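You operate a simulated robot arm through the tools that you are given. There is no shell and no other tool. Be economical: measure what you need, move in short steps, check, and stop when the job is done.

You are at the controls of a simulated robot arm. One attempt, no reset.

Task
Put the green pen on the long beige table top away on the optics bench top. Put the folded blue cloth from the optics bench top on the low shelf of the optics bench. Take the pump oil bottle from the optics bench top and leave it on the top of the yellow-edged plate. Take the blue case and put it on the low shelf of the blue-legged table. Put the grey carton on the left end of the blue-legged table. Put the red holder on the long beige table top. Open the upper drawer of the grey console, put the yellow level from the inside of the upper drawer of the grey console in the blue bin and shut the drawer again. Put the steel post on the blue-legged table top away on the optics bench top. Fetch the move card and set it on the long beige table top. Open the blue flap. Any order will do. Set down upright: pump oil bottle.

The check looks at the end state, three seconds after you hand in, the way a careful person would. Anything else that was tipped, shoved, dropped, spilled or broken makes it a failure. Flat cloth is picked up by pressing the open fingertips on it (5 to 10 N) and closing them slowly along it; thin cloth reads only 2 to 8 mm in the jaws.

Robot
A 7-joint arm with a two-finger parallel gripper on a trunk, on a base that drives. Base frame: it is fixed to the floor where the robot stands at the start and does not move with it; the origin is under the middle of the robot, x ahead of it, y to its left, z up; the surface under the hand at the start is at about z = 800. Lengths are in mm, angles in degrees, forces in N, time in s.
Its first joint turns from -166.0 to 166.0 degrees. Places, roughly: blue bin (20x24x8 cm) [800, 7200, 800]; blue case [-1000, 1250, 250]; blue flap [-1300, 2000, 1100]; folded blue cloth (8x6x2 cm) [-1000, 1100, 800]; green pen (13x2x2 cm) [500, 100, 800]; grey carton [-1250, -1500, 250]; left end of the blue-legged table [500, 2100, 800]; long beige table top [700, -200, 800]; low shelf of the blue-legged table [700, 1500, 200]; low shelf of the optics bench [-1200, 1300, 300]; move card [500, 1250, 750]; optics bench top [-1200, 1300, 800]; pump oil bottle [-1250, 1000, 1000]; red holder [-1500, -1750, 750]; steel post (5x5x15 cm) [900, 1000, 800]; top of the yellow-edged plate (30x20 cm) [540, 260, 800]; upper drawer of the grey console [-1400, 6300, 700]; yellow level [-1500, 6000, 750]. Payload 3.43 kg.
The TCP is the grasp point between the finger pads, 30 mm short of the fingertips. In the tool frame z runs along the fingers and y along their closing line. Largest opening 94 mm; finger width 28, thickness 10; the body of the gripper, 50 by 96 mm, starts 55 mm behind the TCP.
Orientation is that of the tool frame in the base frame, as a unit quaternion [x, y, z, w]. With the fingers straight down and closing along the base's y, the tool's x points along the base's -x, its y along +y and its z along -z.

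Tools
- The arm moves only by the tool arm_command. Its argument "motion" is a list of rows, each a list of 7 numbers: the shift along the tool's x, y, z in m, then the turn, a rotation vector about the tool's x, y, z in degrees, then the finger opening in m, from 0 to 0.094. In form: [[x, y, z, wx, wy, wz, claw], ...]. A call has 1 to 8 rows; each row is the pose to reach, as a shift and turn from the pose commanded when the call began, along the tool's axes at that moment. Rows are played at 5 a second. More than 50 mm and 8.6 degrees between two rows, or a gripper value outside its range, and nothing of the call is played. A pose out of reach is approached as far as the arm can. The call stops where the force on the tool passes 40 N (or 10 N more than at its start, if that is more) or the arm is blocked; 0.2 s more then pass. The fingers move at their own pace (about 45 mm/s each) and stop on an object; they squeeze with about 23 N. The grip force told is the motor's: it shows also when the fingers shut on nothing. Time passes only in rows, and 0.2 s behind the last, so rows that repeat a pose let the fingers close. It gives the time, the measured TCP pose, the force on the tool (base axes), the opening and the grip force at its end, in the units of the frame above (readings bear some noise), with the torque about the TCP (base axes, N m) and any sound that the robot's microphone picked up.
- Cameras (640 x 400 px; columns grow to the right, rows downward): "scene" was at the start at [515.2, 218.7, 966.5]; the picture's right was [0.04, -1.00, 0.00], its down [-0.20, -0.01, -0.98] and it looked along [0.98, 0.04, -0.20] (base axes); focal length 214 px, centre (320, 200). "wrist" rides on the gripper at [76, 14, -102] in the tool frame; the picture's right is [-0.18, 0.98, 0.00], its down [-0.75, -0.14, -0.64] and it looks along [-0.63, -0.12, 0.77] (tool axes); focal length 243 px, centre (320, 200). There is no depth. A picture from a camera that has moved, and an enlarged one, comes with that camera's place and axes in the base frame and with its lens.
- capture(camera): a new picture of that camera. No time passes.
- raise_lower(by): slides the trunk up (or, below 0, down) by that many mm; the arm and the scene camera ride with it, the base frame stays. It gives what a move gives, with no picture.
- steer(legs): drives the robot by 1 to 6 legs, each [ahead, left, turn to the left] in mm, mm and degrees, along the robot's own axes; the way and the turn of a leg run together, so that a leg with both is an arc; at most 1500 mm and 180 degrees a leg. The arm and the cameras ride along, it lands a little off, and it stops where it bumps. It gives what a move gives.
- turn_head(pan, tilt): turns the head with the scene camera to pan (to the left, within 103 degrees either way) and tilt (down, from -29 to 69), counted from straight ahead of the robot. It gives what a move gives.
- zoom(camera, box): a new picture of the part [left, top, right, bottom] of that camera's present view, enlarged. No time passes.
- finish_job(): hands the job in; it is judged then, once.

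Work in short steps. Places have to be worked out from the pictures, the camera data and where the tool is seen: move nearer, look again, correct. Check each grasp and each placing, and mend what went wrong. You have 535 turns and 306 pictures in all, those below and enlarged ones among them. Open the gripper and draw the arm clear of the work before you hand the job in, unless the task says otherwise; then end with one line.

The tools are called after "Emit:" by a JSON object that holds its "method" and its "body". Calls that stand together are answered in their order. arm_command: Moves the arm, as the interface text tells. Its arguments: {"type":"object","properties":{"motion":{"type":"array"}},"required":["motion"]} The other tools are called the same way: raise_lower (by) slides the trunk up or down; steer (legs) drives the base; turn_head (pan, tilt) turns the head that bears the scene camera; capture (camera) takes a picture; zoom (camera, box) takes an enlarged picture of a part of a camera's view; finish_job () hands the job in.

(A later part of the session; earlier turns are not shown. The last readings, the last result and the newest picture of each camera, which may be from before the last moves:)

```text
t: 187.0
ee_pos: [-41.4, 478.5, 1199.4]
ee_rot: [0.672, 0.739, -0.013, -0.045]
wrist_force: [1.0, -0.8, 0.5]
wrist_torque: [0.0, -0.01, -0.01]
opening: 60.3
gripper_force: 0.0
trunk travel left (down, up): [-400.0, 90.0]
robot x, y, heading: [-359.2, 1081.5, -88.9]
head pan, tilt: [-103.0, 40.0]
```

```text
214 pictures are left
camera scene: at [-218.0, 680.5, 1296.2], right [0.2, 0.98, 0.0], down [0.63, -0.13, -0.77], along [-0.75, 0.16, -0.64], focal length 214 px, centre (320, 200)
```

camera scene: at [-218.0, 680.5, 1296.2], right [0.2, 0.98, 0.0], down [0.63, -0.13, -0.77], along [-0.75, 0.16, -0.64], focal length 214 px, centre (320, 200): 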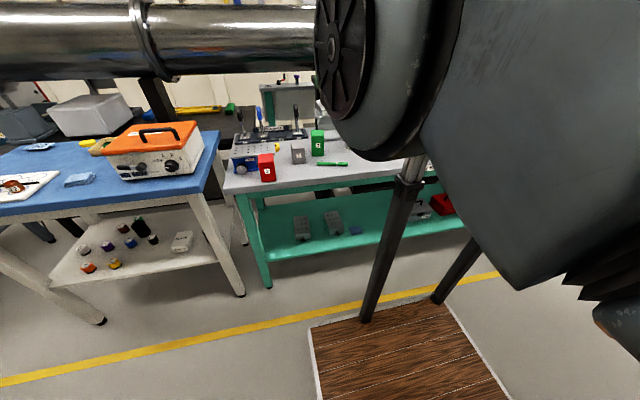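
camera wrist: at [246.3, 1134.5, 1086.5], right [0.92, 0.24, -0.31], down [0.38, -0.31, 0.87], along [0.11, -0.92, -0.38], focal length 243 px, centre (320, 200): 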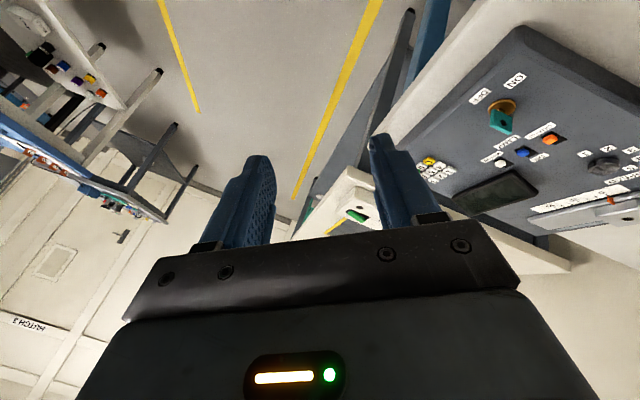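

The arm is back in its proper elbow-right configuration. Move the hand away from the head and square it.

Emit:
{"method": "arm_command", "body": {"motion": [[-0.015, -0.03, 0, -1.2, -0.7, 0, 0.06], [-0.03, -0.06, 0, -2.3, -1.4, 0, 0.06], [-0.045, -0.09, 0, -3.4, -2.1, 0, 0.06], [-0.06, -0.105, 0, -4.6, -2.8, 4, 0.06], [-0.08, -0.105, -0.01, -4.6, -2.8, 4, 0.06]]}}

```text
t: 187.8
ee_pos: [-59.4, 478.8, 1197.7]
ee_rot: [0.6, 0.8, -0.009, -0.02]
wrist_force: [0.4, -0.5, -0.8]
wrist_torque: [-0.02, 0.01, -0.03]
opening: 59.7
gripper_force: 0.1
trunk travel left (down, up): [-400.0, 90.0]
robot x, y, heading: [-359.3, 1081.1, -88.7]
head pan, tilt: [-103.0, 40.0]
stopped in row 3: the arm was blocked; the commanded pose is now the measured one
```

Emit:
{"method": "arm_command", "body": {"motion": [[0, 0, 0.03, 0, 0, 0, 0.06], [0, 0, 0.06, 0, 0, 0, 0.06], [0, 0, 0.09, 0, 0, 0, 0.06], [0, 0, 0.12, 0, 0, 0, 0.06], [-0.03, -0.03, 0.12, 0, 0, 0, 0.06], [-0.05, -0.06, 0.12, 0, 0, 0, 0.06], [-0.07, -0.09, 0.12, 0, 0, 0, 0.06]]}}

Emit:
{"method": "turn_head", "body": {"pan": 0, "tilt": 45}}

Emit:
{"method": "capture", "body": {"camera": "scene"}}

```text
t: 189.4
ee_pos: [-60.7, 443.9, 1074.8]
ee_rot: [0.521, 0.853, -0.013, -0.024]
wrist_force: [-0.6, 0.1, 0.1]
wrist_torque: [-0.01, 0.0, 0.0]
opening: 59.7
gripper_force: 0.2
trunk travel left (down, up): [-400.0, 90.0]
robot x, y, heading: [-354.8, 1082.3, -88.5]
head pan, tilt: [-103.0, 40.0]
stopped in row 7: the arm was blocked; the commanded pose is now the measured one
```

```text
t: 191.2
ee_pos: [-63.0, 445.3, 1073.9]
ee_rot: [0.522, 0.852, -0.013, -0.025]
wrist_force: [0.1, 0.9, 0.0]
wrist_torque: [0.01, -0.03, -0.01]
opening: 60.0
gripper_force: 0.0
trunk travel left (down, up): [-400.0, 90.0]
robot x, y, heading: [-361.4, 1081.3, -88.8]
head pan, tilt: [0.0, 45.0]
```

```text
213 pictures are left
camera scene: at [-132.8, 582.1, 1288.9], right [-1.0, -0.02, 0.0], down [-0.02, 0.71, -0.71], along [0.01, -0.71, -0.71], focal length 214 px, centre (320, 200)
```

scene: 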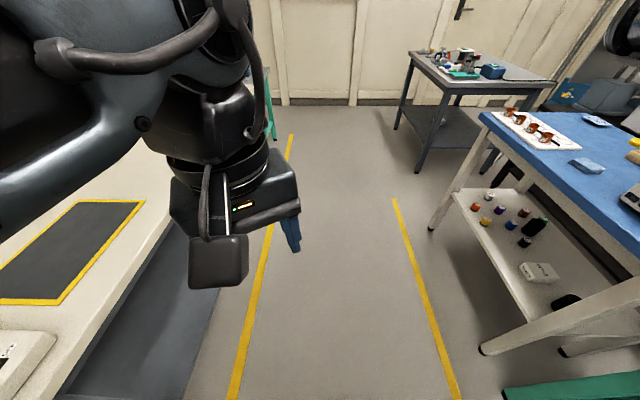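

The forearm has come up on the wrong side of the head. Reverse: lower again below the head, then move right and forward before raising.

Emit:
{"method": "arm_command", "body": {"motion": [[0, 0, 0.045, 0, 0, -4, 0.06], [0, 0, 0.09, 0, 0, -8, 0.06], [0, 0, 0.135, 0, 0, -12, 0.06], [0, 0, 0.18, 0, 0, -18, 0.06], [0, 0, 0.225, 0, 0, -24, 0.06], [0, 0, 0.27, 0, 0, -30, 0.06], [0, 0, 0.315, 0, 0, -38, 0.06], [0, 0, 0.36, 0, 0, -46, 0.06]]}}

Emit:
{"method": "capture", "body": {"camera": "scene"}}

```text
t: 193.0
ee_pos: [-84.0, 444.5, 715.8]
ee_rot: [0.146, 0.989, -0.002, -0.027]
wrist_force: [0.3, 0.5, -0.2]
wrist_torque: [-0.01, 0.0, -0.02]
opening: 59.9
gripper_force: 0.1
trunk travel left (down, up): [-400.0, 90.0]
robot x, y, heading: [-361.6, 1081.3, -88.8]
head pan, tilt: [0.0, 45.0]
```

```text
212 pictures are left
camera scene: at [-132.5, 582.3, 1289.0], right [-1.0, -0.02, 0.0], down [-0.02, 0.71, -0.71], along [0.02, -0.71, -0.71], focal length 214 px, centre (320, 200)
```

scene: 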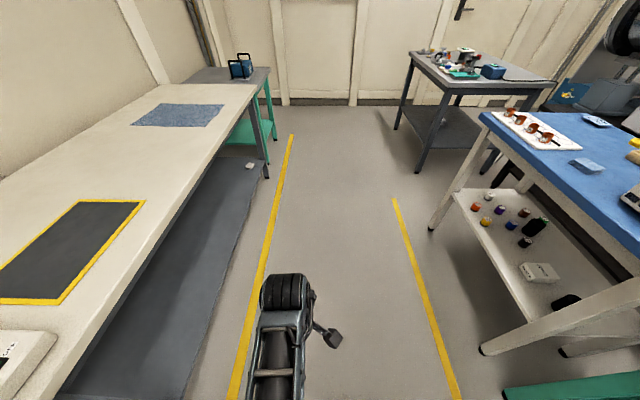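

Emit:
{"method": "arm_command", "body": {"motion": [[0.006, -0.03, 0, 0, 0, -8.5, 0.06], [0.0125, -0.06, 0, 0, 0, -17, 0.06], [0.019, -0.09, 0, 0, 0, -25.5, 0.06], [0.025, -0.12, 0, 0, 0, -34, 0.06], [0.031, -0.15, 0, 0, 0, -42.5, 0.06], [0.0375, -0.18, 0, 0, 0, -51, 0.06], [0.044, -0.21, 0, 0, 0, -59.5, 0.06], [0.05, -0.2365, 0, 0, 0, -68, 0.06]]}}

Emit:
{"method": "arm_command", "body": {"motion": [[0, 0, 0, 0, 0, -8.5, 0.06], [0, 0, 0, 0, 0, -17, 0.06], [0, 0, 0, 0, 0, -25.5, 0.06], [0, 0, 0, 0, 0, -30, 0.06]]}}

Emit:
{"method": "capture", "body": {"camera": "scene"}}

```text
t: 194.8
ee_pos: [-199.6, 235.5, 721.7]
ee_rot: [-0.431, 0.902, 0.013, -0.024]
wrist_force: [-0.6, 0.7, 0.1]
wrist_torque: [0.0, -0.01, 0.01]
opening: 60.1
gripper_force: 0.1
trunk travel left (down, up): [-400.0, 90.0]
robot x, y, heading: [-355.9, 1079.7, -88.8]
head pan, tilt: [0.0, 45.0]
```

```text
t: 195.8
ee_pos: [-200.0, 234.6, 720.5]
ee_rot: [-0.649, 0.76, 0.019, -0.02]
wrist_force: [0.3, 0.1, 0.0]
wrist_torque: [0.02, 0.02, -0.02]
opening: 60.1
gripper_force: 0.1
trunk travel left (down, up): [-400.0, 90.0]
robot x, y, heading: [-357.4, 1081.7, -88.8]
head pan, tilt: [0.0, 45.0]
```

```text
211 pictures are left
camera scene: at [-132.5, 582.1, 1288.9], right [-1.0, -0.02, 0.0], down [-0.02, 0.71, -0.71], along [0.02, -0.71, -0.71], focal length 214 px, centre (320, 200)
```

scene: 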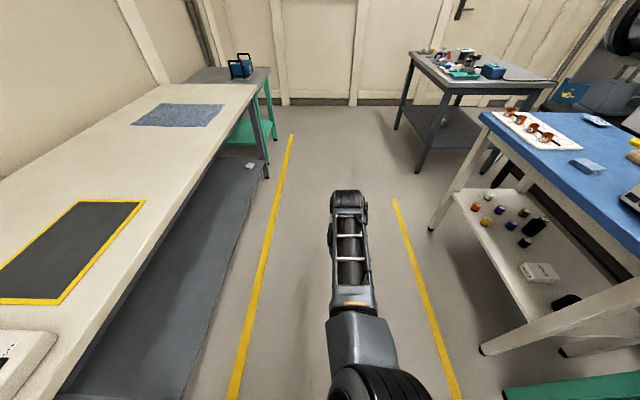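

Emit:
{"method": "arm_command", "body": {"motion": [[0, 0, -0.03, 0, 0, -8.5, 0.06], [0, 0, -0.06, 0, 0, -17, 0.06], [0, 0, -0.1, 0, 0, -17, 0.06], [0, 0, -0.14, 0, 0, -17, 0.06], [0, 0, -0.18, 0, 0, -17, 0.06], [0, 0, -0.22, 0, 0, -17, 0.06], [0, 0, -0.26, 0, 0, -17, 0.06], [0, 0, -0.3, 0, 0, -17, 0.06]]}}

Emit:
{"method": "capture", "body": {"camera": "scene"}}

```text
t: 197.6
ee_pos: [-66.9, 220.7, 921.9]
ee_rot: [0.727, -0.686, -0.022, 0.014]
wrist_force: [-0.3, -0.5, -0.2]
wrist_torque: [0.01, -0.05, 0.0]
opening: 60.0
gripper_force: 0.1
out of reach, approached as far as the arm can: row 1, 2, 3, 4, 5, 6, 7, 8
trunk travel left (down, up): [-400.0, 90.0]
robot x, y, heading: [-359.3, 1079.3, -89.0]
head pan, tilt: [0.0, 45.0]
```

```text
210 pictures are left
camera scene: at [-133.1, 582.5, 1288.9], right [-1.0, -0.02, 0.0], down [-0.02, 0.71, -0.71], along [0.02, -0.71, -0.71], focal length 214 px, centre (320, 200)
```

scene: 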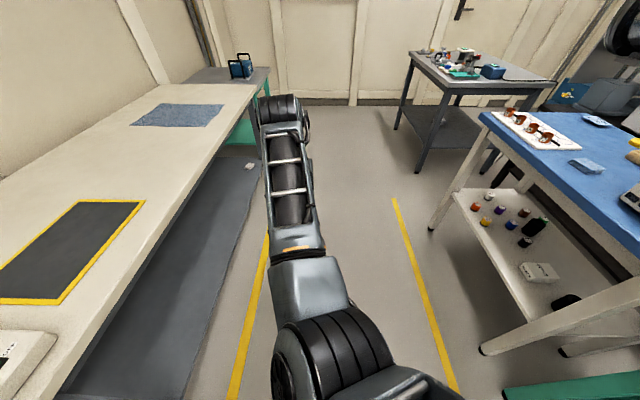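

I can live with an elbow-up posture as long as the trunk is high and the hand stays well below the shoulder. Lower the hand, roll back, and check.

Emit:
{"method": "arm_command", "body": {"motion": [[0, 0, 0.04, 0, 0, 8.5, 0.06], [0, 0, 0.08, 0, 0, 17, 0.06], [0, 0, 0.12, 0, 0, 25.5, 0.06], [0, 0, 0.16, 0, 0, 34, 0.06], [0, 0, 0.2, 0, 0, 42.5, 0.06], [0, 0, 0.2, 0, 0, 51, 0.06], [0, 0, 0.2, 0, 0, 59.5, 0.06], [0, 0, 0.2, 0, 0, 68, 0.06]]}}

Emit:
{"method": "arm_command", "body": {"motion": [[0, 0, 0, 0, 0, 8.5, 0.06], [0, 0, 0, 0, 0, 17, 0.06], [0, 0, 0, 0, 0, 25.5, 0.06], [0, 0, 0, 0, 0, 34, 0.06], [0, 0, 0, 0, 0, 42.5, 0.06]]}}

Emit:
{"method": "capture", "body": {"camera": "scene"}}

```text
t: 199.4
ee_pos: [-67.4, 227.1, 718.5]
ee_rot: [-0.216, 0.976, 0.008, -0.022]
wrist_force: [-0.7, 0.3, 0.3]
wrist_torque: [0.01, 0.01, 0.02]
opening: 59.8
gripper_force: 0.1
trunk travel left (down, up): [-400.0, 90.0]
robot x, y, heading: [-360.8, 1082.7, -88.7]
head pan, tilt: [0.0, 45.0]
```

```text
t: 200.6
ee_pos: [-67.4, 226.4, 720.0]
ee_rot: [0.15, 0.988, 0.0, -0.025]
wrist_force: [-0.5, -1.4, 1.0]
wrist_torque: [-0.02, -0.02, -0.01]
opening: 60.0
gripper_force: 0.0
trunk travel left (down, up): [-400.0, 90.0]
robot x, y, heading: [-356.9, 1083.2, -88.5]
head pan, tilt: [0.0, 45.0]
```

```text
209 pictures are left
camera scene: at [-132.8, 582.0, 1288.9], right [-1.0, -0.02, 0.0], down [-0.02, 0.71, -0.71], along [0.02, -0.71, -0.71], focal length 214 px, centre (320, 200)
```

scene: 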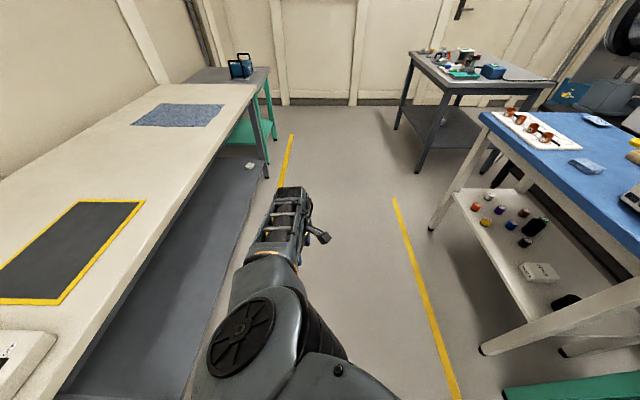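

Posture is acceptable. Drive down the aisle toward the far grey table (grey carton and red holder).

Emit:
{"method": "steer", "body": {"legs": [[1400, 0, 0]]}}

Emit:
{"method": "turn_head", "body": {"pan": -30, "tilt": 30}}

Emit:
{"method": "capture", "body": {"camera": "scene"}}

Emit:
{"method": "turn_head", "body": {"pan": 60, "tilt": 30}}

Emit:
{"method": "capture", "body": {"camera": "scene"}}

```text
t: 207.5
ee_pos: [-38.7, -1171.3, 718.6]
ee_rot: [0.151, 0.988, 0.0, -0.025]
wrist_force: [-0.5, -0.1, -0.2]
wrist_torque: [-0.01, -0.04, -0.01]
opening: 60.1
gripper_force: 0.1
trunk travel left (down, up): [-400.0, 90.0]
robot x, y, heading: [-330.8, -317.7, -88.9]
head pan, tilt: [0.0, 45.0]
```

```text
t: 208.5
ee_pos: [-39.2, -1171.1, 719.1]
ee_rot: [0.152, 0.988, 0.0, -0.025]
wrist_force: [-0.9, -0.5, -0.6]
wrist_torque: [0.01, -0.02, 0.01]
opening: 60.0
gripper_force: 0.0
trunk travel left (down, up): [-400.0, 90.0]
robot x, y, heading: [-331.1, -313.0, -88.9]
head pan, tilt: [-30.0, 30.0]
```

```text
208 pictures are left
camera scene: at [-149.4, -813.1, 1311.5], right [-0.88, 0.48, 0.0], down [0.24, 0.44, -0.87], along [-0.42, -0.76, -0.5], focal length 214 px, centre (320, 200)
```

scene: 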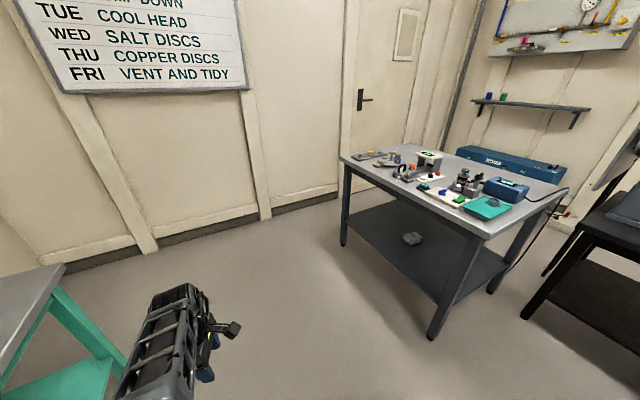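

```text
t: 210.1
ee_pos: [-38.9, -1170.0, 721.1]
ee_rot: [0.151, 0.988, 0.001, -0.025]
wrist_force: [0.2, 0.3, 0.2]
wrist_torque: [0.0, -0.04, 0.04]
opening: 59.9
gripper_force: 0.0
trunk travel left (down, up): [-400.0, 90.0]
robot x, y, heading: [-332.8, -318.1, -88.7]
head pan, tilt: [60.0, 30.0]
```

```text
207 pictures are left
camera scene: at [-26.6, -777.5, 1311.5], right [-0.48, -0.88, 0.0], down [-0.44, 0.24, -0.87], along [0.76, -0.42, -0.5], focal length 214 px, centre (320, 200)
```

scene: 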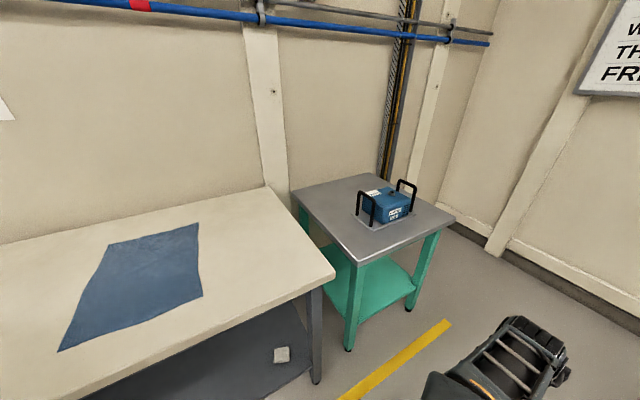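

Emit:
{"method": "turn_head", "body": {"pan": -40, "tilt": 25}}

Emit:
{"method": "zoom", "body": {"camera": "scene", "box": [260, 120, 540, 300]}}

```text
t: 211.9
ee_pos: [-39.1, -1171.7, 720.5]
ee_rot: [0.151, 0.988, 0.0, -0.025]
wrist_force: [-0.8, 0.4, -0.5]
wrist_torque: [-0.01, 0.0, -0.01]
opening: 60.1
gripper_force: 0.2
trunk travel left (down, up): [-400.0, 90.0]
robot x, y, heading: [-326.7, -317.8, -89.0]
head pan, tilt: [-40.0, 25.0]
```

```text
2.22 times, centred on (400, 210) of scene
camera zoom: at [-163.6, -805.7, 1319.5], right [-0.78, 0.63, 0.0], down [0.26, 0.33, -0.91], along [-0.57, -0.71, -0.42], focal length 477 px, centre (142, 178)
```

zoom: 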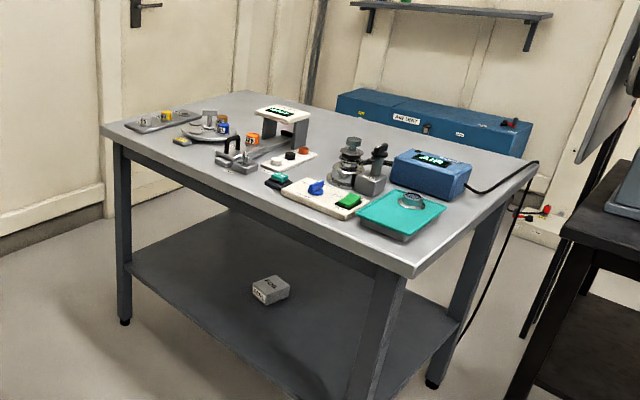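

I need a closer view. Drive alongside the grey table, staying clear of its edge, and turn to face it.

Emit:
{"method": "steer", "body": {"legs": [[600, 260, 0], [650, 0, 0], [0, 0, -90]]}}

Emit:
{"method": "turn_head", "body": {"pan": 0, "tilt": 30}}

Emit:
{"method": "capture", "body": {"camera": "scene"}}

```text
t: 220.9
ee_pos: [-435.9, -2306.5, 719.5]
ee_rot: [0.506, 0.862, 0.009, -0.023]
wrist_force: [0.6, 0.0, 0.0]
wrist_torque: [-0.01, 0.04, 0.02]
opening: 60.1
gripper_force: 0.1
trunk travel left (down, up): [-400.0, 90.0]
robot x, y, heading: [-58.7, -1491.3, -132.4]
head pan, tilt: [-40.0, 25.0]
stopped in leg 3: the robot was blocked; the commanded pose is now the measured one
```

```text
t: 222.0
ee_pos: [-436.2, -2307.2, 719.2]
ee_rot: [0.506, 0.862, 0.009, -0.023]
wrist_force: [-0.7, 0.1, -0.1]
wrist_torque: [-0.01, -0.03, 0.0]
opening: 60.2
gripper_force: 0.0
trunk travel left (down, up): [-400.0, 90.0]
robot x, y, heading: [-59.2, -1487.0, -132.3]
head pan, tilt: [0.0, 30.0]
```

```text
205 pictures are left
camera scene: at [-245.2, -2010.2, 1311.5], right [-0.74, 0.67, 0.0], down [0.34, 0.37, -0.87], along [-0.58, -0.64, -0.5], focal length 214 px, centre (320, 200)
```

scene: 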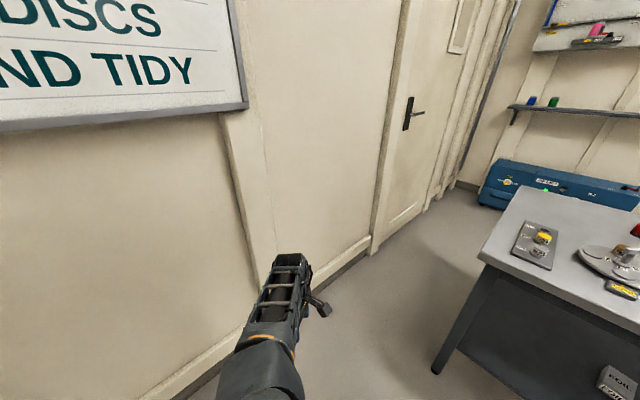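

The base bumped while turning, probably near the small table behind. Shift away to -x, then finish the turn.

Emit:
{"method": "steer", "body": {"legs": [[40, -160, 0], [0, 0, -47]]}}

Emit:
{"method": "capture", "body": {"camera": "scene"}}

Emit:
{"method": "turn_head", "body": {"pan": 0, "tilt": 45}}

```text
t: 224.8
ee_pos: [-931.0, -1939.4, 718.9]
ee_rot: [0.706, 0.708, 0.017, -0.009]
wrist_force: [3.3, 0.8, 0.7]
wrist_torque: [-0.1, 0.35, -0.11]
opening: 60.1
gripper_force: 0.2
trunk travel left (down, up): [-400.0, 90.0]
robot x, y, heading: [-201.9, -1411.8, -162.9]
head pan, tilt: [0.0, 30.0]
stopped in leg 2: the force on the tool passed its limit at 128 N (the readings are from after the stop); the commanded pose is now the measured one
```

```text
204 pictures are left
camera scene: at [-628.3, -1766.9, 1311.5], right [-0.3, 0.96, 0.0], down [0.48, 0.15, -0.87], along [-0.83, -0.26, -0.5], focal length 214 px, centre (320, 200)
```

scene: 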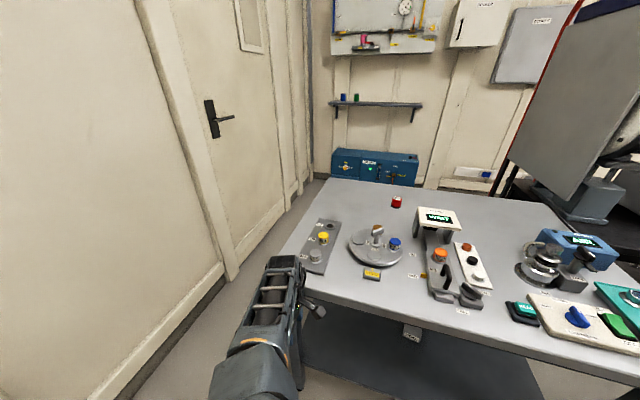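

```text
t: 225.6
ee_pos: [-929.7, -1938.0, 719.2]
ee_rot: [0.706, 0.708, 0.018, -0.01]
wrist_force: [4.9, 0.8, 0.4]
wrist_torque: [-0.08, 0.41, -0.13]
opening: 60.1
gripper_force: 0.1
trunk travel left (down, up): [-400.0, 90.0]
robot x, y, heading: [-201.9, -1408.4, -162.8]
head pan, tilt: [0.0, 45.0]
```

The hand touched the table edge. Back off slightly and raise the hand above the table.

Emit:
{"method": "steer", "body": {"legs": [[-50, 0, 0]]}}

Emit:
{"method": "raise_lower", "body": {"by": 90}}

Emit:
{"method": "arm_command", "body": {"motion": [[0, 0, -0.045, 0, 0, 0, 0.06], [0, 0, -0.09, 0, 0, 0, 0.06], [0, 0, -0.135, 0, 0, 0, 0.06], [0, 0, -0.18, 0, 0, 0, 0.06], [0, 0, -0.22, 0, 0, 0, 0.06]]}}

Emit:
{"method": "capture", "body": {"camera": "scene"}}

```text
t: 226.6
ee_pos: [-881.1, -1926.3, 718.0]
ee_rot: [0.705, 0.709, 0.018, -0.009]
wrist_force: [0.8, 0.1, -0.2]
wrist_torque: [0.03, 0.01, -0.03]
opening: 59.8
gripper_force: 0.0
trunk travel left (down, up): [-400.0, 90.0]
robot x, y, heading: [-154.2, -1393.3, -162.9]
head pan, tilt: [0.0, 45.0]
```

```text
t: 227.8
ee_pos: [-882.1, -1925.8, 808.5]
ee_rot: [0.705, 0.708, 0.018, -0.008]
wrist_force: [0.1, 0.3, 0.1]
wrist_torque: [-0.02, -0.02, 0.0]
opening: 60.1
gripper_force: 0.1
trunk travel left (down, up): [-490.0, 0.0]
robot x, y, heading: [-156.2, -1398.7, -162.4]
head pan, tilt: [0.0, 45.0]
```

```text
t: 228.8
ee_pos: [-918.2, -1794.4, 893.6]
ee_rot: [0.748, 0.655, 0.091, -0.05]
wrist_force: [-1.0, -0.1, 0.6]
wrist_torque: [-0.01, -0.03, 0.0]
opening: 60.1
gripper_force: 0.1
trunk travel left (down, up): [-490.0, 0.0]
robot x, y, heading: [-152.4, -1392.0, -162.6]
head pan, tilt: [0.0, 45.0]
stopped in row 4: the arm was blocked; the commanded pose is now the measured one
```

```text
203 pictures are left
camera scene: at [-571.0, -1749.9, 1378.8], right [-0.3, 0.95, 0.0], down [0.68, 0.21, -0.71], along [-0.68, -0.21, -0.71], focal length 214 px, centre (320, 200)
```

scene: 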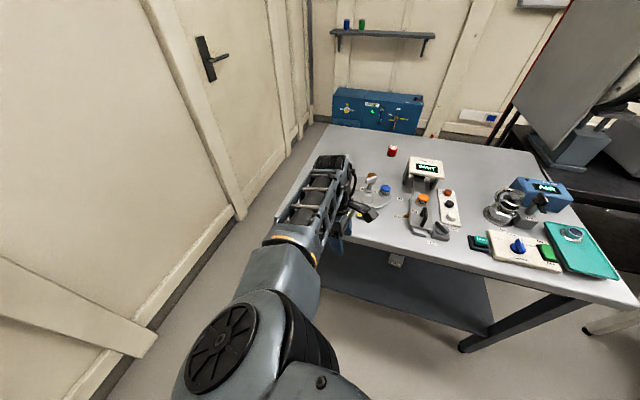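

The original posture was elbow-down; I need the elbow to swing right and down. First retract to free space at a low hand position.

Emit:
{"method": "arm_command", "body": {"motion": [[0.01, 0.03, 0.02, 0.5, -2, 0, 0.06], [0.025, 0.06, 0.04, 1, -4, 0, 0.06], [0.04, 0.09, 0.065, 1.5, -6, 0, 0.06], [0.055, 0.12, 0.085, 2, -8, 0, 0.06], [0.07, 0.15, 0.11, 2.5, -10, 0, 0.06], [0.085, 0.18, 0.13, 2.5, -11.7, 0, 0.06], [0.097, 0.209, 0.14, 2.5, -11.7, 0, 0.06]]}}

Emit:
{"method": "arm_command", "body": {"motion": [[0, 0, 0, 0, 0, -8.5, 0.06], [0, 0, 0, 0, 0, -17, 0.06], [0, 0, 0, 0, 0, -25.5, 0.06], [0, 0, 0, 0, 0, -34, 0.06], [0, 0, 0, 0, 0, -42.5, 0.06], [0, 0, 0, 0, 0, -51, 0.06], [0, 0, 0, 0, 0, -59.5, 0.06], [0, 0, 0, 0, 0, -68, 0.06]]}}

Emit:
{"method": "arm_command", "body": {"motion": [[0, 0, 0, 0, 0, -8.5, 0.06], [0, 0, 0, 0, 0, -17, 0.06], [0, 0, 0, 0, 0, -25.5, 0.06], [0, 0, 0, 0, 0, -34, 0.06], [0, 0, 0, 0, 0, -42.5, 0.06], [0, 0, 0, 0, 0, -51, 0.06], [0, 0, 0, 0, 0, -59.5, 0.06], [0, 0, 0, 0, 0, -68, 0.06]]}}

Emit:
{"method": "turn_head", "body": {"pan": -20, "tilt": 60}}

Emit:
{"method": "capture", "body": {"camera": "scene"}}

```text
t: 230.4
ee_pos: [-690.4, -1703.1, 786.0]
ee_rot: [0.752, 0.659, -0.003, 0.001]
wrist_force: [0.1, -0.3, 0.4]
wrist_torque: [0.04, 0.0, 0.01]
opening: 60.0
gripper_force: 0.2
trunk travel left (down, up): [-490.0, 0.0]
robot x, y, heading: [-151.4, -1393.8, -162.8]
head pan, tilt: [0.0, 45.0]
```

```text
t: 232.2
ee_pos: [-689.9, -1702.3, 787.2]
ee_rot: [0.253, 0.967, -0.004, 0.001]
wrist_force: [-0.2, 0.4, -0.4]
wrist_torque: [0.02, -0.01, -0.03]
opening: 59.9
gripper_force: 0.0
trunk travel left (down, up): [-490.0, 0.0]
robot x, y, heading: [-152.5, -1397.6, -162.6]
head pan, tilt: [0.0, 45.0]
```

```text
t: 234.0
ee_pos: [-688.9, -1704.5, 786.7]
ee_rot: [-0.33, 0.944, -0.002, -0.002]
wrist_force: [1.1, -2.9, 0.0]
wrist_torque: [0.21, 0.14, 0.04]
opening: 60.1
gripper_force: 0.0
trunk travel left (down, up): [-490.0, 0.0]
robot x, y, heading: [-152.8, -1395.8, -162.6]
head pan, tilt: [0.0, 45.0]
```

```text
t: 234.8
ee_pos: [-691.8, -1699.6, 786.0]
ee_rot: [-0.324, 0.946, -0.002, -0.001]
wrist_force: [0.7, 0.8, 0.1]
wrist_torque: [-0.03, 0.0, -0.01]
opening: 60.0
gripper_force: 0.1
trunk travel left (down, up): [-490.0, 0.0]
robot x, y, heading: [-156.7, -1395.7, -162.6]
head pan, tilt: [-20.0, 60.0]
```

```text
202 pictures are left
camera scene: at [-559.9, -1722.4, 1359.5], right [0.05, 1.0, 0.0], down [0.86, -0.04, -0.5], along [-0.5, 0.02, -0.87], focal length 214 px, centre (320, 200)
```

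scene: 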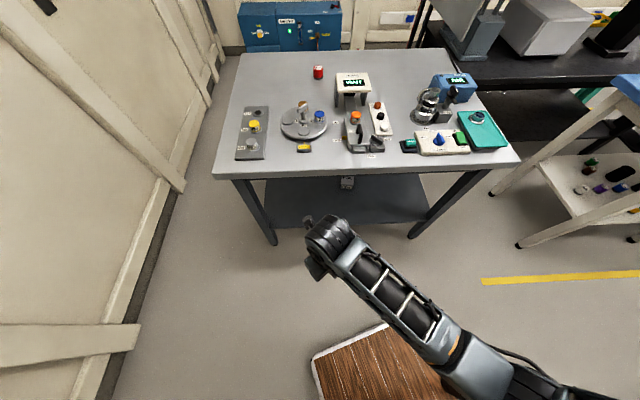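

Elbow is swinging out right as hoped. Push the roll further negative to bring it down.

Emit:
{"method": "arm_command", "body": {"motion": [[0, 0, 0, 0, 0, -8.5, 0.06], [0, 0, 0, 0, 0, -17, 0.06], [0, 0, 0, 0, 0, -25.5, 0.06], [0, 0, 0, 0, 0, -34, 0.06], [0, 0, 0, 0, 0, -42.5, 0.06], [0, 0, 0, 0, 0, -51, 0.06], [0, 0, 0, 0, 0, -59.5, 0.06], [0, 0, 0, 0, 0, -68, 0.06]]}}

Emit:
{"method": "capture", "body": {"camera": "scene"}}

```text
t: 236.6
ee_pos: [-691.0, -1702.8, 786.1]
ee_rot: [0.801, -0.599, 0.0, 0.002]
wrist_force: [-0.9, -0.2, -0.7]
wrist_torque: [-0.02, 0.0, 0.0]
opening: 59.8
gripper_force: 0.0
trunk travel left (down, up): [-490.0, 0.0]
robot x, y, heading: [-157.4, -1399.4, -162.9]
head pan, tilt: [-20.0, 60.0]
```

```text
201 pictures are left
camera scene: at [-559.9, -1722.0, 1359.4], right [0.05, 1.0, 0.0], down [0.86, -0.04, -0.5], along [-0.5, 0.02, -0.87], focal length 214 px, centre (320, 200)
```

scene: 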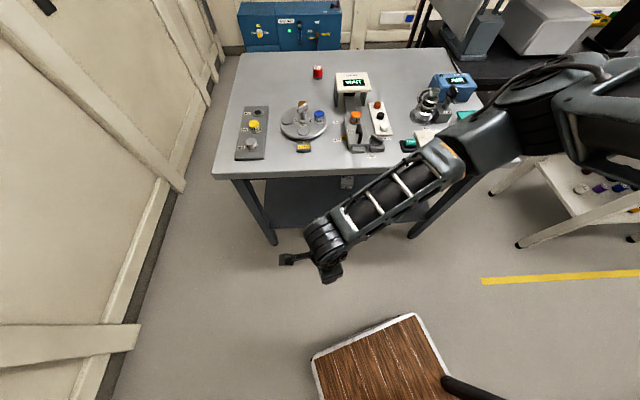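

Elbow went past right to the front. Return to the "elbow right" state, then raise the hand with the elbow out right, and only then undo the roll.

Emit:
{"method": "arm_command", "body": {"motion": [[0, 0, 0, 0, 0, 8.5, 0.06], [0, 0, 0, 0, 0, 17, 0.06], [0, 0, 0, 0, 0, 25.5, 0.06], [0, 0, 0, 0, 0, 34, 0.06], [0, 0, 0, 0, 0, 42.5, 0.06], [0, 0, 0, 0, 0, 51, 0.06], [0, 0, 0, 0, 0, 59.5, 0.06], [0, 0, 0, 0, 0, 68, 0.06]]}}

Emit:
{"method": "arm_command", "body": {"motion": [[0.005, 0.022, -0.038, 0, 0, 0, 0.06], [0.01, 0.044, -0.076, 0, 0, 0, 0.06], [0.016, 0.066, -0.114, 0, 0, 0, 0.06], [0.021, 0.088, -0.152, 0, 0, 0, 0.06], [0.026, 0.11, -0.19, 0, 0, 0, 0.06], [0.032, 0.132, -0.228, 0, 0, 0, 0.06], [0.037, 0.153, -0.266, 0, 0, 0, 0.06], [0.042, 0.175, -0.304, 0, 0, 0, 0.06]]}}

Emit:
{"method": "capture", "body": {"camera": "scene"}}

```text
t: 238.4
ee_pos: [-690.2, -1703.7, 787.3]
ee_rot: [-0.328, 0.945, -0.002, -0.002]
wrist_force: [0.7, -0.6, -0.4]
wrist_torque: [-0.01, 0.0, -0.01]
opening: 59.9
gripper_force: 0.0
trunk travel left (down, up): [-490.0, 0.0]
robot x, y, heading: [-155.0, -1397.2, -162.9]
head pan, tilt: [-20.0, 60.0]
```

```text
t: 240.2
ee_pos: [-829.0, -1590.5, 1091.0]
ee_rot: [-0.33, 0.944, -0.002, -0.001]
wrist_force: [0.4, 0.3, -0.3]
wrist_torque: [-0.01, -0.01, 0.0]
opening: 59.8
gripper_force: 0.1
trunk travel left (down, up): [-490.0, 0.0]
robot x, y, heading: [-152.8, -1397.9, -162.5]
head pan, tilt: [-20.0, 60.0]
```

```text
200 pictures are left
camera scene: at [-559.9, -1722.6, 1359.3], right [0.05, 1.0, 0.0], down [0.87, -0.04, -0.5], along [-0.5, 0.02, -0.87], focal length 214 px, centre (320, 200)
```

scene: 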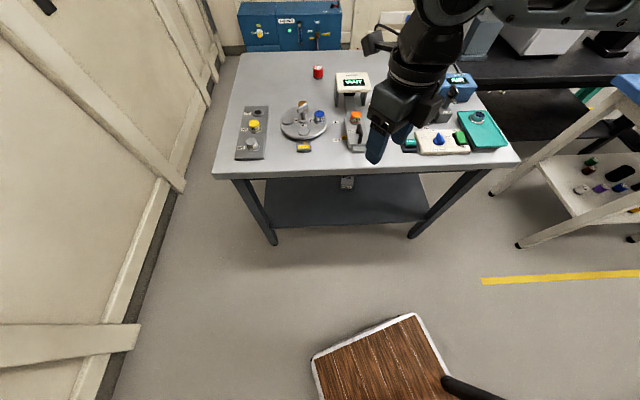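

Elbow right, hand free of the head. Raise further, then undo the roll.

Emit:
{"method": "arm_command", "body": {"motion": [[0, 0, -0.04, 0, 0, 0, 0.06], [0, 0, -0.08, 0, 0, 0, 0.06], [0, 0, -0.12, 0, 0, 0, 0.06], [0, 0, -0.16, 0, 0, 0, 0.06], [0, 0, -0.2, 0, 0, 0, 0.06], [0, 0, -0.24, 0, 0, 0, 0.06], [0, 0, -0.28, 0, 0, 0, 0.06]]}}

Emit:
{"method": "arm_command", "body": {"motion": [[0, 0, 0, 0, 0, 8.5, 0.06], [0, 0, 0, 0, 0, 17, 0.06], [0, 0, 0, 0, 0, 25.5, 0.06], [0, 0, 0, 0, 0, 34, 0.06], [0, 0, 0, 0, 0, 42.5, 0.06], [0, 0, 0, 0, 0, 51, 0.06], [0, 0, 0, 0, 0, 59.5, 0.06], [0, 0, 0, 0, 0, 68, 0.06]]}}

Emit:
{"method": "arm_command", "body": {"motion": [[0, 0, 0, 0, 0, 8.5, 0.06], [0, 0, 0, 0, 0, 17, 0.06], [0, 0, 0, 0, 0, 25.5, 0.06], [0, 0, 0, 0, 0, 34, 0.06], [0, 0, 0, 0, 0, 42.5, 0.06], [0, 0, 0, 0, 0, 51, 0.06], [0, 0, 0, 0, 0, 59.5, 0.06], [0, 0, 0, 0, 0, 68, 0.06]]}}

Emit:
{"method": "turn_head", "body": {"pan": -60, "tilt": 15}}

Emit:
{"method": "capture", "body": {"camera": "scene"}}

```text
t: 241.8
ee_pos: [-831.3, -1591.1, 1302.9]
ee_rot: [-0.329, 0.944, -0.002, -0.002]
wrist_force: [-0.2, 1.2, 0.4]
wrist_torque: [0.01, -0.02, 0.04]
opening: 60.2
gripper_force: 0.0
out of reach, approached as far as the arm can: row 6, 7
trunk travel left (down, up): [-490.0, 0.0]
robot x, y, heading: [-151.3, -1396.9, -162.6]
head pan, tilt: [-20.0, 60.0]
```

```text
t: 243.6
ee_pos: [-833.0, -1590.4, 1300.8]
ee_rot: [0.256, 0.967, -0.003, 0.0]
wrist_force: [0.4, 0.0, -0.1]
wrist_torque: [0.02, -0.01, 0.0]
opening: 60.0
gripper_force: 0.0
trunk travel left (down, up): [-490.0, 0.0]
robot x, y, heading: [-154.3, -1392.5, -162.5]
head pan, tilt: [-20.0, 60.0]
```

```text
t: 245.4
ee_pos: [-831.4, -1591.0, 1300.8]
ee_rot: [0.753, 0.658, -0.001, 0.001]
wrist_force: [0.2, -0.6, 0.1]
wrist_torque: [-0.02, -0.01, -0.01]
opening: 60.0
gripper_force: 0.0
trunk travel left (down, up): [-490.0, 0.0]
robot x, y, heading: [-153.7, -1397.8, -162.9]
head pan, tilt: [-20.0, 60.0]
```

```text
t: 246.5
ee_pos: [-831.8, -1590.8, 1301.5]
ee_rot: [0.752, 0.659, -0.002, 0.002]
wrist_force: [0.5, 0.1, 0.1]
wrist_torque: [-0.02, 0.02, -0.03]
opening: 59.9
gripper_force: 0.1
trunk travel left (down, up): [-490.0, 0.0]
robot x, y, heading: [-154.1, -1395.6, -162.4]
head pan, tilt: [-60.0, 15.0]
```

```text
199 pictures are left
camera scene: at [-562.0, -1662.2, 1425.6], right [0.68, 0.73, 0.0], down [0.19, -0.18, -0.97], along [-0.71, 0.65, -0.26], focal length 214 px, centre (320, 200)
```

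scene: 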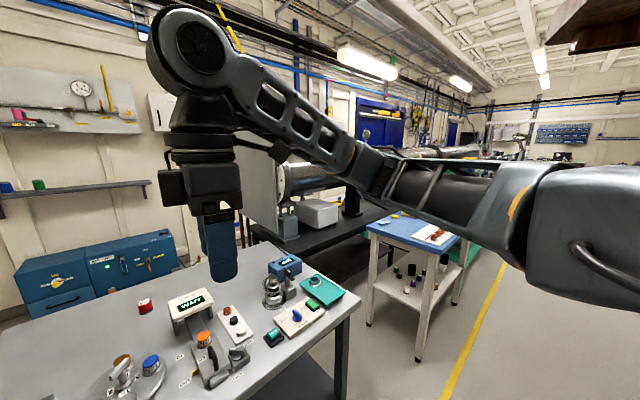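

Excellent – the arm is back to elbow-right. Finish rolling to home yaw and look at the table for the red holder.

Emit:
{"method": "arm_command", "body": {"motion": [[0, 0, 0, 0, 0, 8.5, 0.06], [0, 0, 0, 0, 0, 17, 0.06], [0, 0, 0, 0, 0, 25.5, 0.06], [0, 0, 0, 0, 0, 34, 0.06], [0, 0, 0, 0, 0, 42.5, 0.06], [0, 0, 0, 0, 0, 51, 0.06], [0, 0, 0, 0, 0, 59.5, 0.06], [0, 0, 0, 0, 0, 62, 0.06]]}}

Emit:
{"method": "capture", "body": {"camera": "scene"}}

Emit:
{"method": "turn_head", "body": {"pan": 0, "tilt": 45}}

Emit:
{"method": "zoom", "body": {"camera": "scene", "box": [120, 60, 440, 260]}}

```text
t: 248.3
ee_pos: [-832.2, -1591.0, 1300.8]
ee_rot: [0.984, 0.177, -0.001, 0.002]
wrist_force: [0.9, -0.2, -0.5]
wrist_torque: [0.06, 0.02, -0.02]
opening: 60.0
gripper_force: 0.1
trunk travel left (down, up): [-490.0, 0.0]
robot x, y, heading: [-153.4, -1394.5, -162.8]
head pan, tilt: [-60.0, 15.0]
```

```text
198 pictures are left
camera scene: at [-561.9, -1662.2, 1425.7], right [0.68, 0.73, 0.0], down [0.19, -0.18, -0.97], along [-0.71, 0.66, -0.26], focal length 214 px, centre (320, 200)
```

scene: 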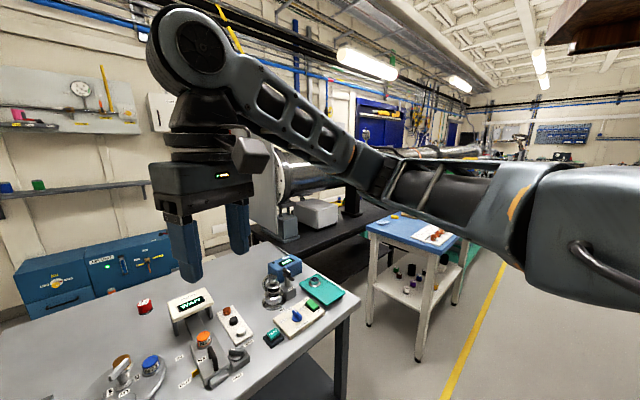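

```text
t: 249.6
ee_pos: [-831.5, -1590.7, 1301.6]
ee_rot: [0.984, 0.178, -0.002, 0.002]
wrist_force: [-0.5, 0.3, -0.4]
wrist_torque: [0.0, 0.01, 0.01]
opening: 60.0
gripper_force: 0.1
trunk travel left (down, up): [-490.0, 0.0]
robot x, y, heading: [-153.6, -1394.7, -162.8]
head pan, tilt: [0.0, 45.0]
```

```text
2.00 times, centred on (280, 160) of scene
camera zoom: at [-571.0, -1749.6, 1378.9], right [-0.3, 0.96, 0.0], down [0.68, 0.21, -0.71], along [-0.68, -0.21, -0.71], focal length 429 px, centre (400, 280)
```

zoom: 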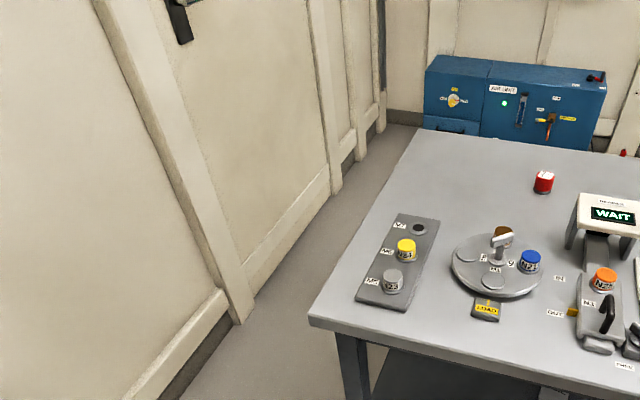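

The red cylinder near (-1540, -1690) is likely the red holder. Zoom in.

Emit:
{"method": "zoom", "body": {"camera": "scene", "box": [360, 130, 424, 170]}}

```text
10.00 times, centred on (392, 150) of scene
camera zoom: at [-571.0, -1749.6, 1378.9], right [-0.3, 0.96, 0.0], down [0.68, 0.21, -0.71], along [-0.68, -0.21, -0.71], focal length 2145 px, centre (-400, 700)
```

zoom: 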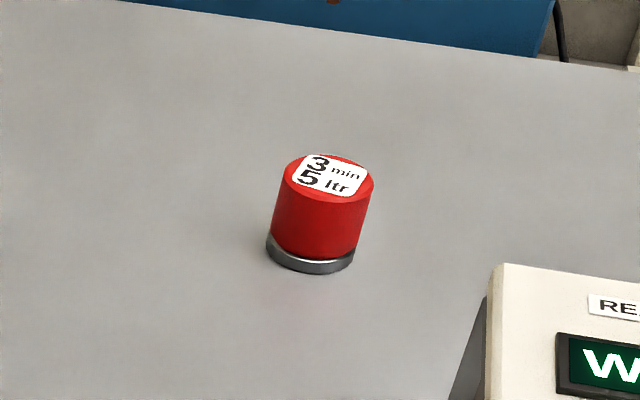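

It's the "3 min 5 ltr" red puck, ~44 mm wide. Turn square to the table, align in y, and approach with the arm high.

Emit:
{"method": "steer", "body": {"legs": [[0, 0, -17.2], [0, 285, 0], [380, 0, 0]]}}

Emit:
{"method": "capture", "body": {"camera": "scene"}}

Emit:
{"method": "capture", "body": {"camera": "wrist"}}

```text
t: 254.5
ee_pos: [-1238.8, -1654.8, 1302.2]
ee_rot: [1.0, 0.026, -0.002, 0.002]
wrist_force: [0.4, 0.3, 0.3]
wrist_torque: [-0.01, 0.01, 0.02]
opening: 60.0
gripper_force: 0.0
trunk travel left (down, up): [-490.0, 0.0]
robot x, y, heading: [-532.2, -1672.9, 179.8]
head pan, tilt: [0.0, 45.0]
```

```text
195 pictures are left
camera scene: at [-1036.8, -1885.6, 1379.0], right [0.0, 1.0, 0.0], down [0.71, 0.0, -0.71], along [-0.71, 0.0, -0.71], focal length 214 px, centre (320, 200)
```

scene: 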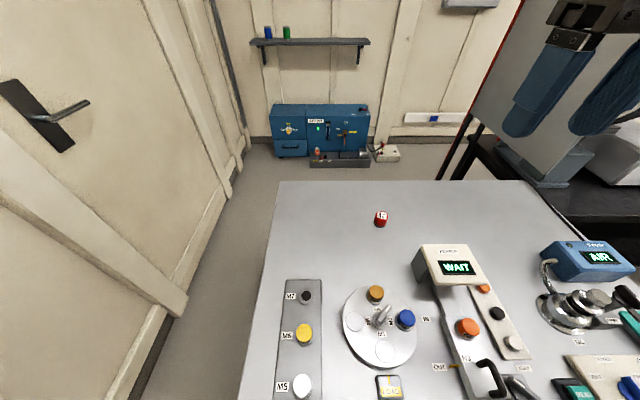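

```text
194 pictures are left
camera wrist: at [-1160.8, -1665.5, 1403.4], right [-0.13, -0.99, 0.0], down [-0.76, 0.1, 0.64], along [-0.64, 0.08, -0.77], focal length 243 px, centre (320, 200)
```

wrist: 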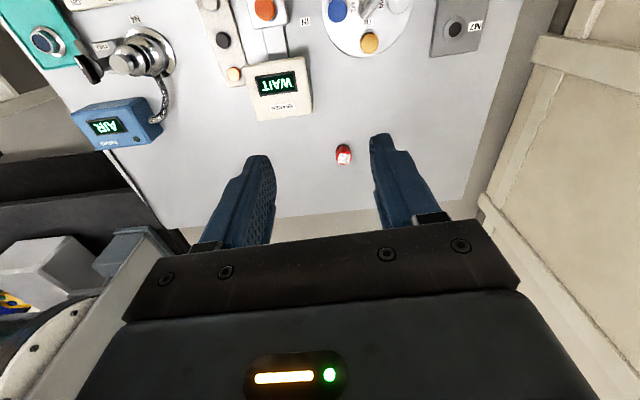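

Holder triangulates to about (-1498, -1687, table ~797). Move a bit closer then extend above it.

Emit:
{"method": "steer", "body": {"legs": [[70, 0, 0]]}}

Emit:
{"method": "arm_command", "body": {"motion": [[-0.045, 0.01, 0, 0, 0, 0, 0.08], [-0.09, 0.02, 0, 0, 0, 0, 0.08], [-0.135, 0.03, 0, 0, 0, 0, 0.08], [-0.175, 0.036, 0.03, 0, 0, 0, 0.08], [-0.185, 0.036, 0.07, 0, 0, 0, 0.08], [-0.185, 0.036, 0.12, 0, 0, 0, 0.08], [-0.185, 0.036, 0.17, 0, 0, 0, 0.08], [-0.185, 0.036, 0.22, 0, 0, 0, 0.08]]}}

Emit:
{"method": "capture", "body": {"camera": "wrist"}}

```text
t: 255.6
ee_pos: [-1308.6, -1655.8, 1302.1]
ee_rot: [1.0, 0.027, -0.002, 0.002]
wrist_force: [1.0, -0.6, 0.4]
wrist_torque: [-0.02, 0.0, 0.03]
opening: 60.1
gripper_force: 0.0
trunk travel left (down, up): [-490.0, 0.0]
robot x, y, heading: [-603.1, -1673.0, 180.0]
head pan, tilt: [0.0, 45.0]
```

```text
refused: row 4 steps farther than a row can; nothing moved
```

```text
193 pictures are left
camera wrist: at [-1231.4, -1666.0, 1403.5], right [-0.13, -0.99, 0.0], down [-0.76, 0.1, 0.64], along [-0.64, 0.08, -0.77], focal length 243 px, centre (320, 200)
```

wrist: 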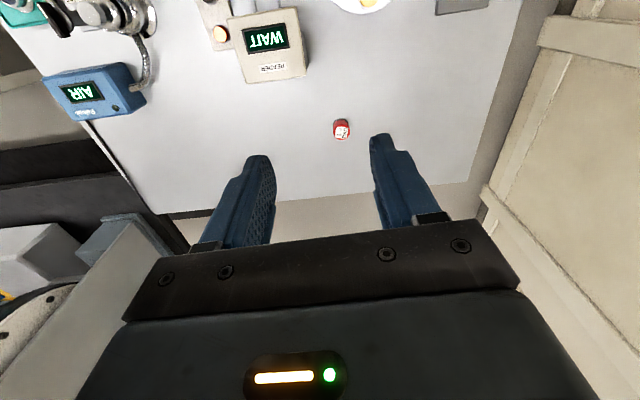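

Emit:
{"method": "arm_command", "body": {"motion": [[-0.045, 0.008, 0, 0, 0, 0, 0.08], [-0.09, 0.016, 0, 0, 0, 0, 0.08], [-0.135, 0.024, 0, 0, 0, 0, 0.08], [-0.165, 0.032, 0.03, 0, 0, 0, 0.08], [-0.182, 0.034, 0.07, 0, 0, 0, 0.08], [-0.182, 0.034, 0.118, 0, 0, 0, 0.08], [-0.182, 0.034, 0.166, 0, 0, 0, 0.08], [-0.182, 0.034, 0.214, 0, 0, 0, 0.08]]}}

Emit:
{"method": "capture", "body": {"camera": "wrist"}}

Emit:
{"method": "capture", "body": {"camera": "scene"}}

```text
t: 257.4
ee_pos: [-1485.5, -1703.2, 1089.4]
ee_rot: [1.0, 0.028, -0.001, 0.002]
wrist_force: [-0.6, 0.1, 0.4]
wrist_torque: [0.01, 0.03, -0.04]
opening: 80.2
gripper_force: 0.0
out of reach, approached as far as the arm can: row 2, 3
trunk travel left (down, up): [-490.0, 0.0]
robot x, y, heading: [-608.5, -1673.4, 179.8]
head pan, tilt: [0.0, 45.0]
```

```text
192 pictures are left
camera wrist: at [-1407.4, -1712.2, 1191.3], right [-0.13, -0.99, 0.01], down [-0.76, 0.1, 0.64], along [-0.64, 0.08, -0.77], focal length 243 px, centre (320, 200)
```

wrist: 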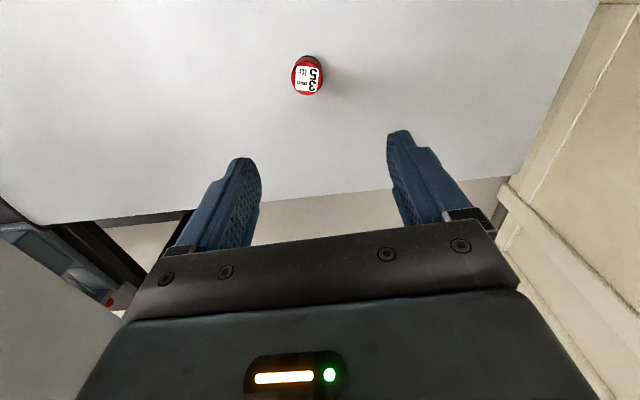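

```text
191 pictures are left
camera scene: at [-1107.3, -1886.0, 1379.0], right [0.0, 1.0, 0.0], down [0.71, 0.0, -0.71], along [-0.71, 0.0, -0.71], focal length 214 px, centre (320, 200)
```

scene: 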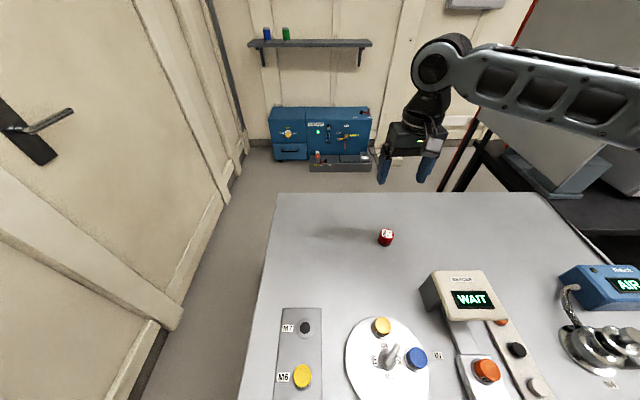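

Puck centre ≈ (-1481, -1687). Correct by 16 mm in y and descend.

Emit:
{"method": "arm_command", "body": {"motion": [[0.004, -0.016, 0.04, 0, 0, 0, 0.08], [0.004, -0.016, 0.085, 0, 0, 0, 0.08], [0.004, -0.016, 0.13, 0, 0, 0, 0.08], [0.004, -0.016, 0.17, 0, 0, 0, 0.08]]}}

Emit:
{"method": "capture", "body": {"camera": "wrist"}}

```text
t: 258.4
ee_pos: [-1487.1, -1686.2, 919.0]
ee_rot: [1.0, 0.028, -0.002, 0.003]
wrist_force: [-0.1, 0.2, 0.0]
wrist_torque: [-0.03, 0.02, 0.01]
opening: 79.9
gripper_force: 0.0
trunk travel left (down, up): [-490.0, 0.0]
robot x, y, heading: [-605.9, -1671.8, 179.9]
head pan, tilt: [0.0, 45.0]
```

```text
190 pictures are left
camera wrist: at [-1409.4, -1696.7, 1020.8], right [-0.13, -0.99, 0.0], down [-0.76, 0.1, 0.64], along [-0.64, 0.08, -0.77], focal length 243 px, centre (320, 200)
```

wrist: 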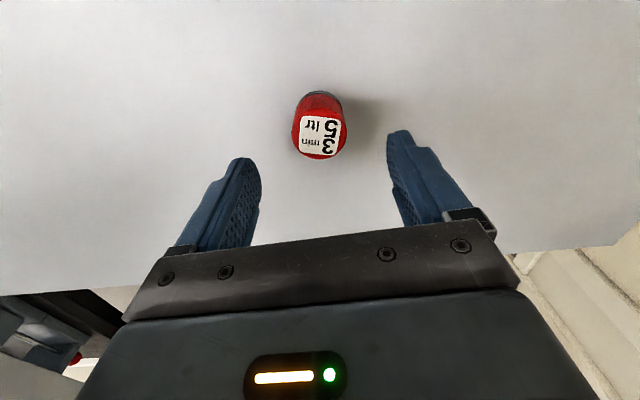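

Emit:
{"method": "arm_command", "body": {"motion": [[-0.003, 0, 0.04, 0, 0, 0, 0.08], [-0.003, 0, 0.07, 0, 0, 0, 0.08], [-0.003, 0, 0.08, 0, 0, 0, 0.08], [-0.003, 0, 0.08, 0, 0, 0, 0.06], [-0.003, 0, 0.08, 0, 0, 0, 0.04], [-0.003, 0, 0.08, 0, 0, 0, 0.02], [-0.003, 0, 0.08, 0, 0, 0, 0.02]]}}

Emit:
{"method": "capture", "body": {"camera": "wrist"}}

```text
t: 259.1
ee_pos: [-1489.4, -1688.6, 849.6]
ee_rot: [1.0, 0.026, -0.001, 0.003]
wrist_force: [16.1, -1.3, 27.4]
wrist_torque: [1.2, -0.75, -0.74]
opening: 79.2
gripper_force: 0.1
trunk travel left (down, up): [-490.0, 0.0]
robot x, y, heading: [-601.9, -1666.8, 180.1]
head pan, tilt: [0.0, 45.0]
stopped in row 3: the force on the tool passed its limit at 56 N (the readings are from after the stop); the commanded pose is now the measured one
```

```text
189 pictures are left
camera wrist: at [-1411.6, -1698.8, 952.3], right [-0.13, -0.99, 0.0], down [-0.76, 0.1, 0.64], along [-0.64, 0.08, -0.77], focal length 243 px, centre (320, 200)
```

wrist: 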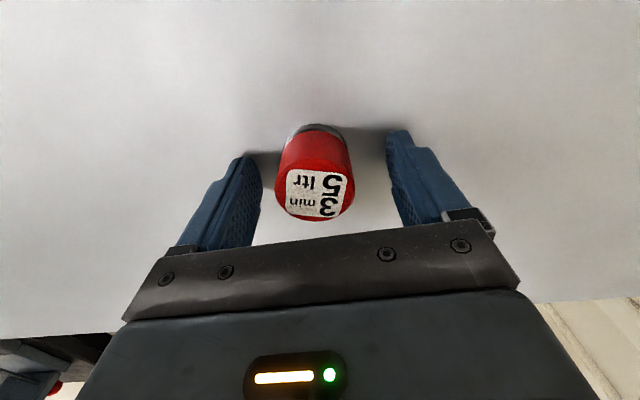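

Fingertips reached the table (~819). Rise 3 mm and close.

Emit:
{"method": "arm_command", "body": {"motion": [[0, 0, -0.004, 0, 0, 0, 0.08], [0, 0, -0.004, 0, 0, 0, 0.06], [0, 0, -0.004, 0, 0, 0, 0.04], [0, 0, -0.004, 0, 0, 0, 0.02], [0, 0, -0.004, 0, 0, 0, 0.02], [0, 0, -0.004, 0, 0, 0, 0.02]]}}

Emit:
{"method": "arm_command", "body": {"motion": [[0, 0, -0.04, 0, 0, 0, 0.02], [0, 0, -0.08, 0, 0, 0, 0.02], [0, 0, -0.12, 0, 0, 0, 0.02], [0, 0, -0.16, 0, 0, 0, 0.02], [0, 0, -0.2, 0, 0, 0, 0.02], [0, 0, -0.24, 0, 0, 0, 0.02]]}}

Emit:
{"method": "capture", "body": {"camera": "wrist"}}

```text
t: 260.5
ee_pos: [-1489.8, -1690.0, 851.6]
ee_rot: [1.0, 0.027, -0.001, 0.002]
wrist_force: [-0.2, -0.5, 0.3]
wrist_torque: [0.01, 0.0, 0.03]
opening: 39.6
gripper_force: 22.9
trunk travel left (down, up): [-490.0, 0.0]
robot x, y, heading: [-604.7, -1666.4, 179.9]
head pan, tilt: [0.0, 45.0]
```

```text
t: 261.9
ee_pos: [-1489.9, -1686.0, 1088.9]
ee_rot: [1.0, 0.026, -0.001, 0.001]
wrist_force: [-0.2, 0.5, -0.7]
wrist_torque: [0.03, -0.04, -0.01]
opening: 39.7
gripper_force: 23.3
trunk travel left (down, up): [-490.0, 0.0]
robot x, y, heading: [-602.1, -1672.4, 180.0]
head pan, tilt: [0.0, 45.0]
```

```text
188 pictures are left
camera wrist: at [-1412.8, -1695.7, 1190.6], right [-0.13, -0.99, 0.0], down [-0.76, 0.1, 0.64], along [-0.64, 0.08, -0.77], focal length 243 px, centre (320, 200)
```

wrist: 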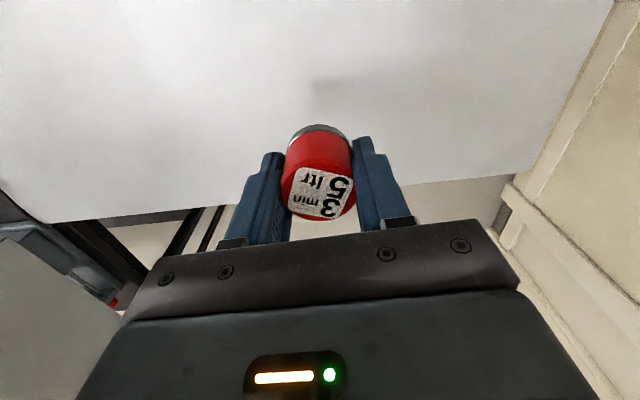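

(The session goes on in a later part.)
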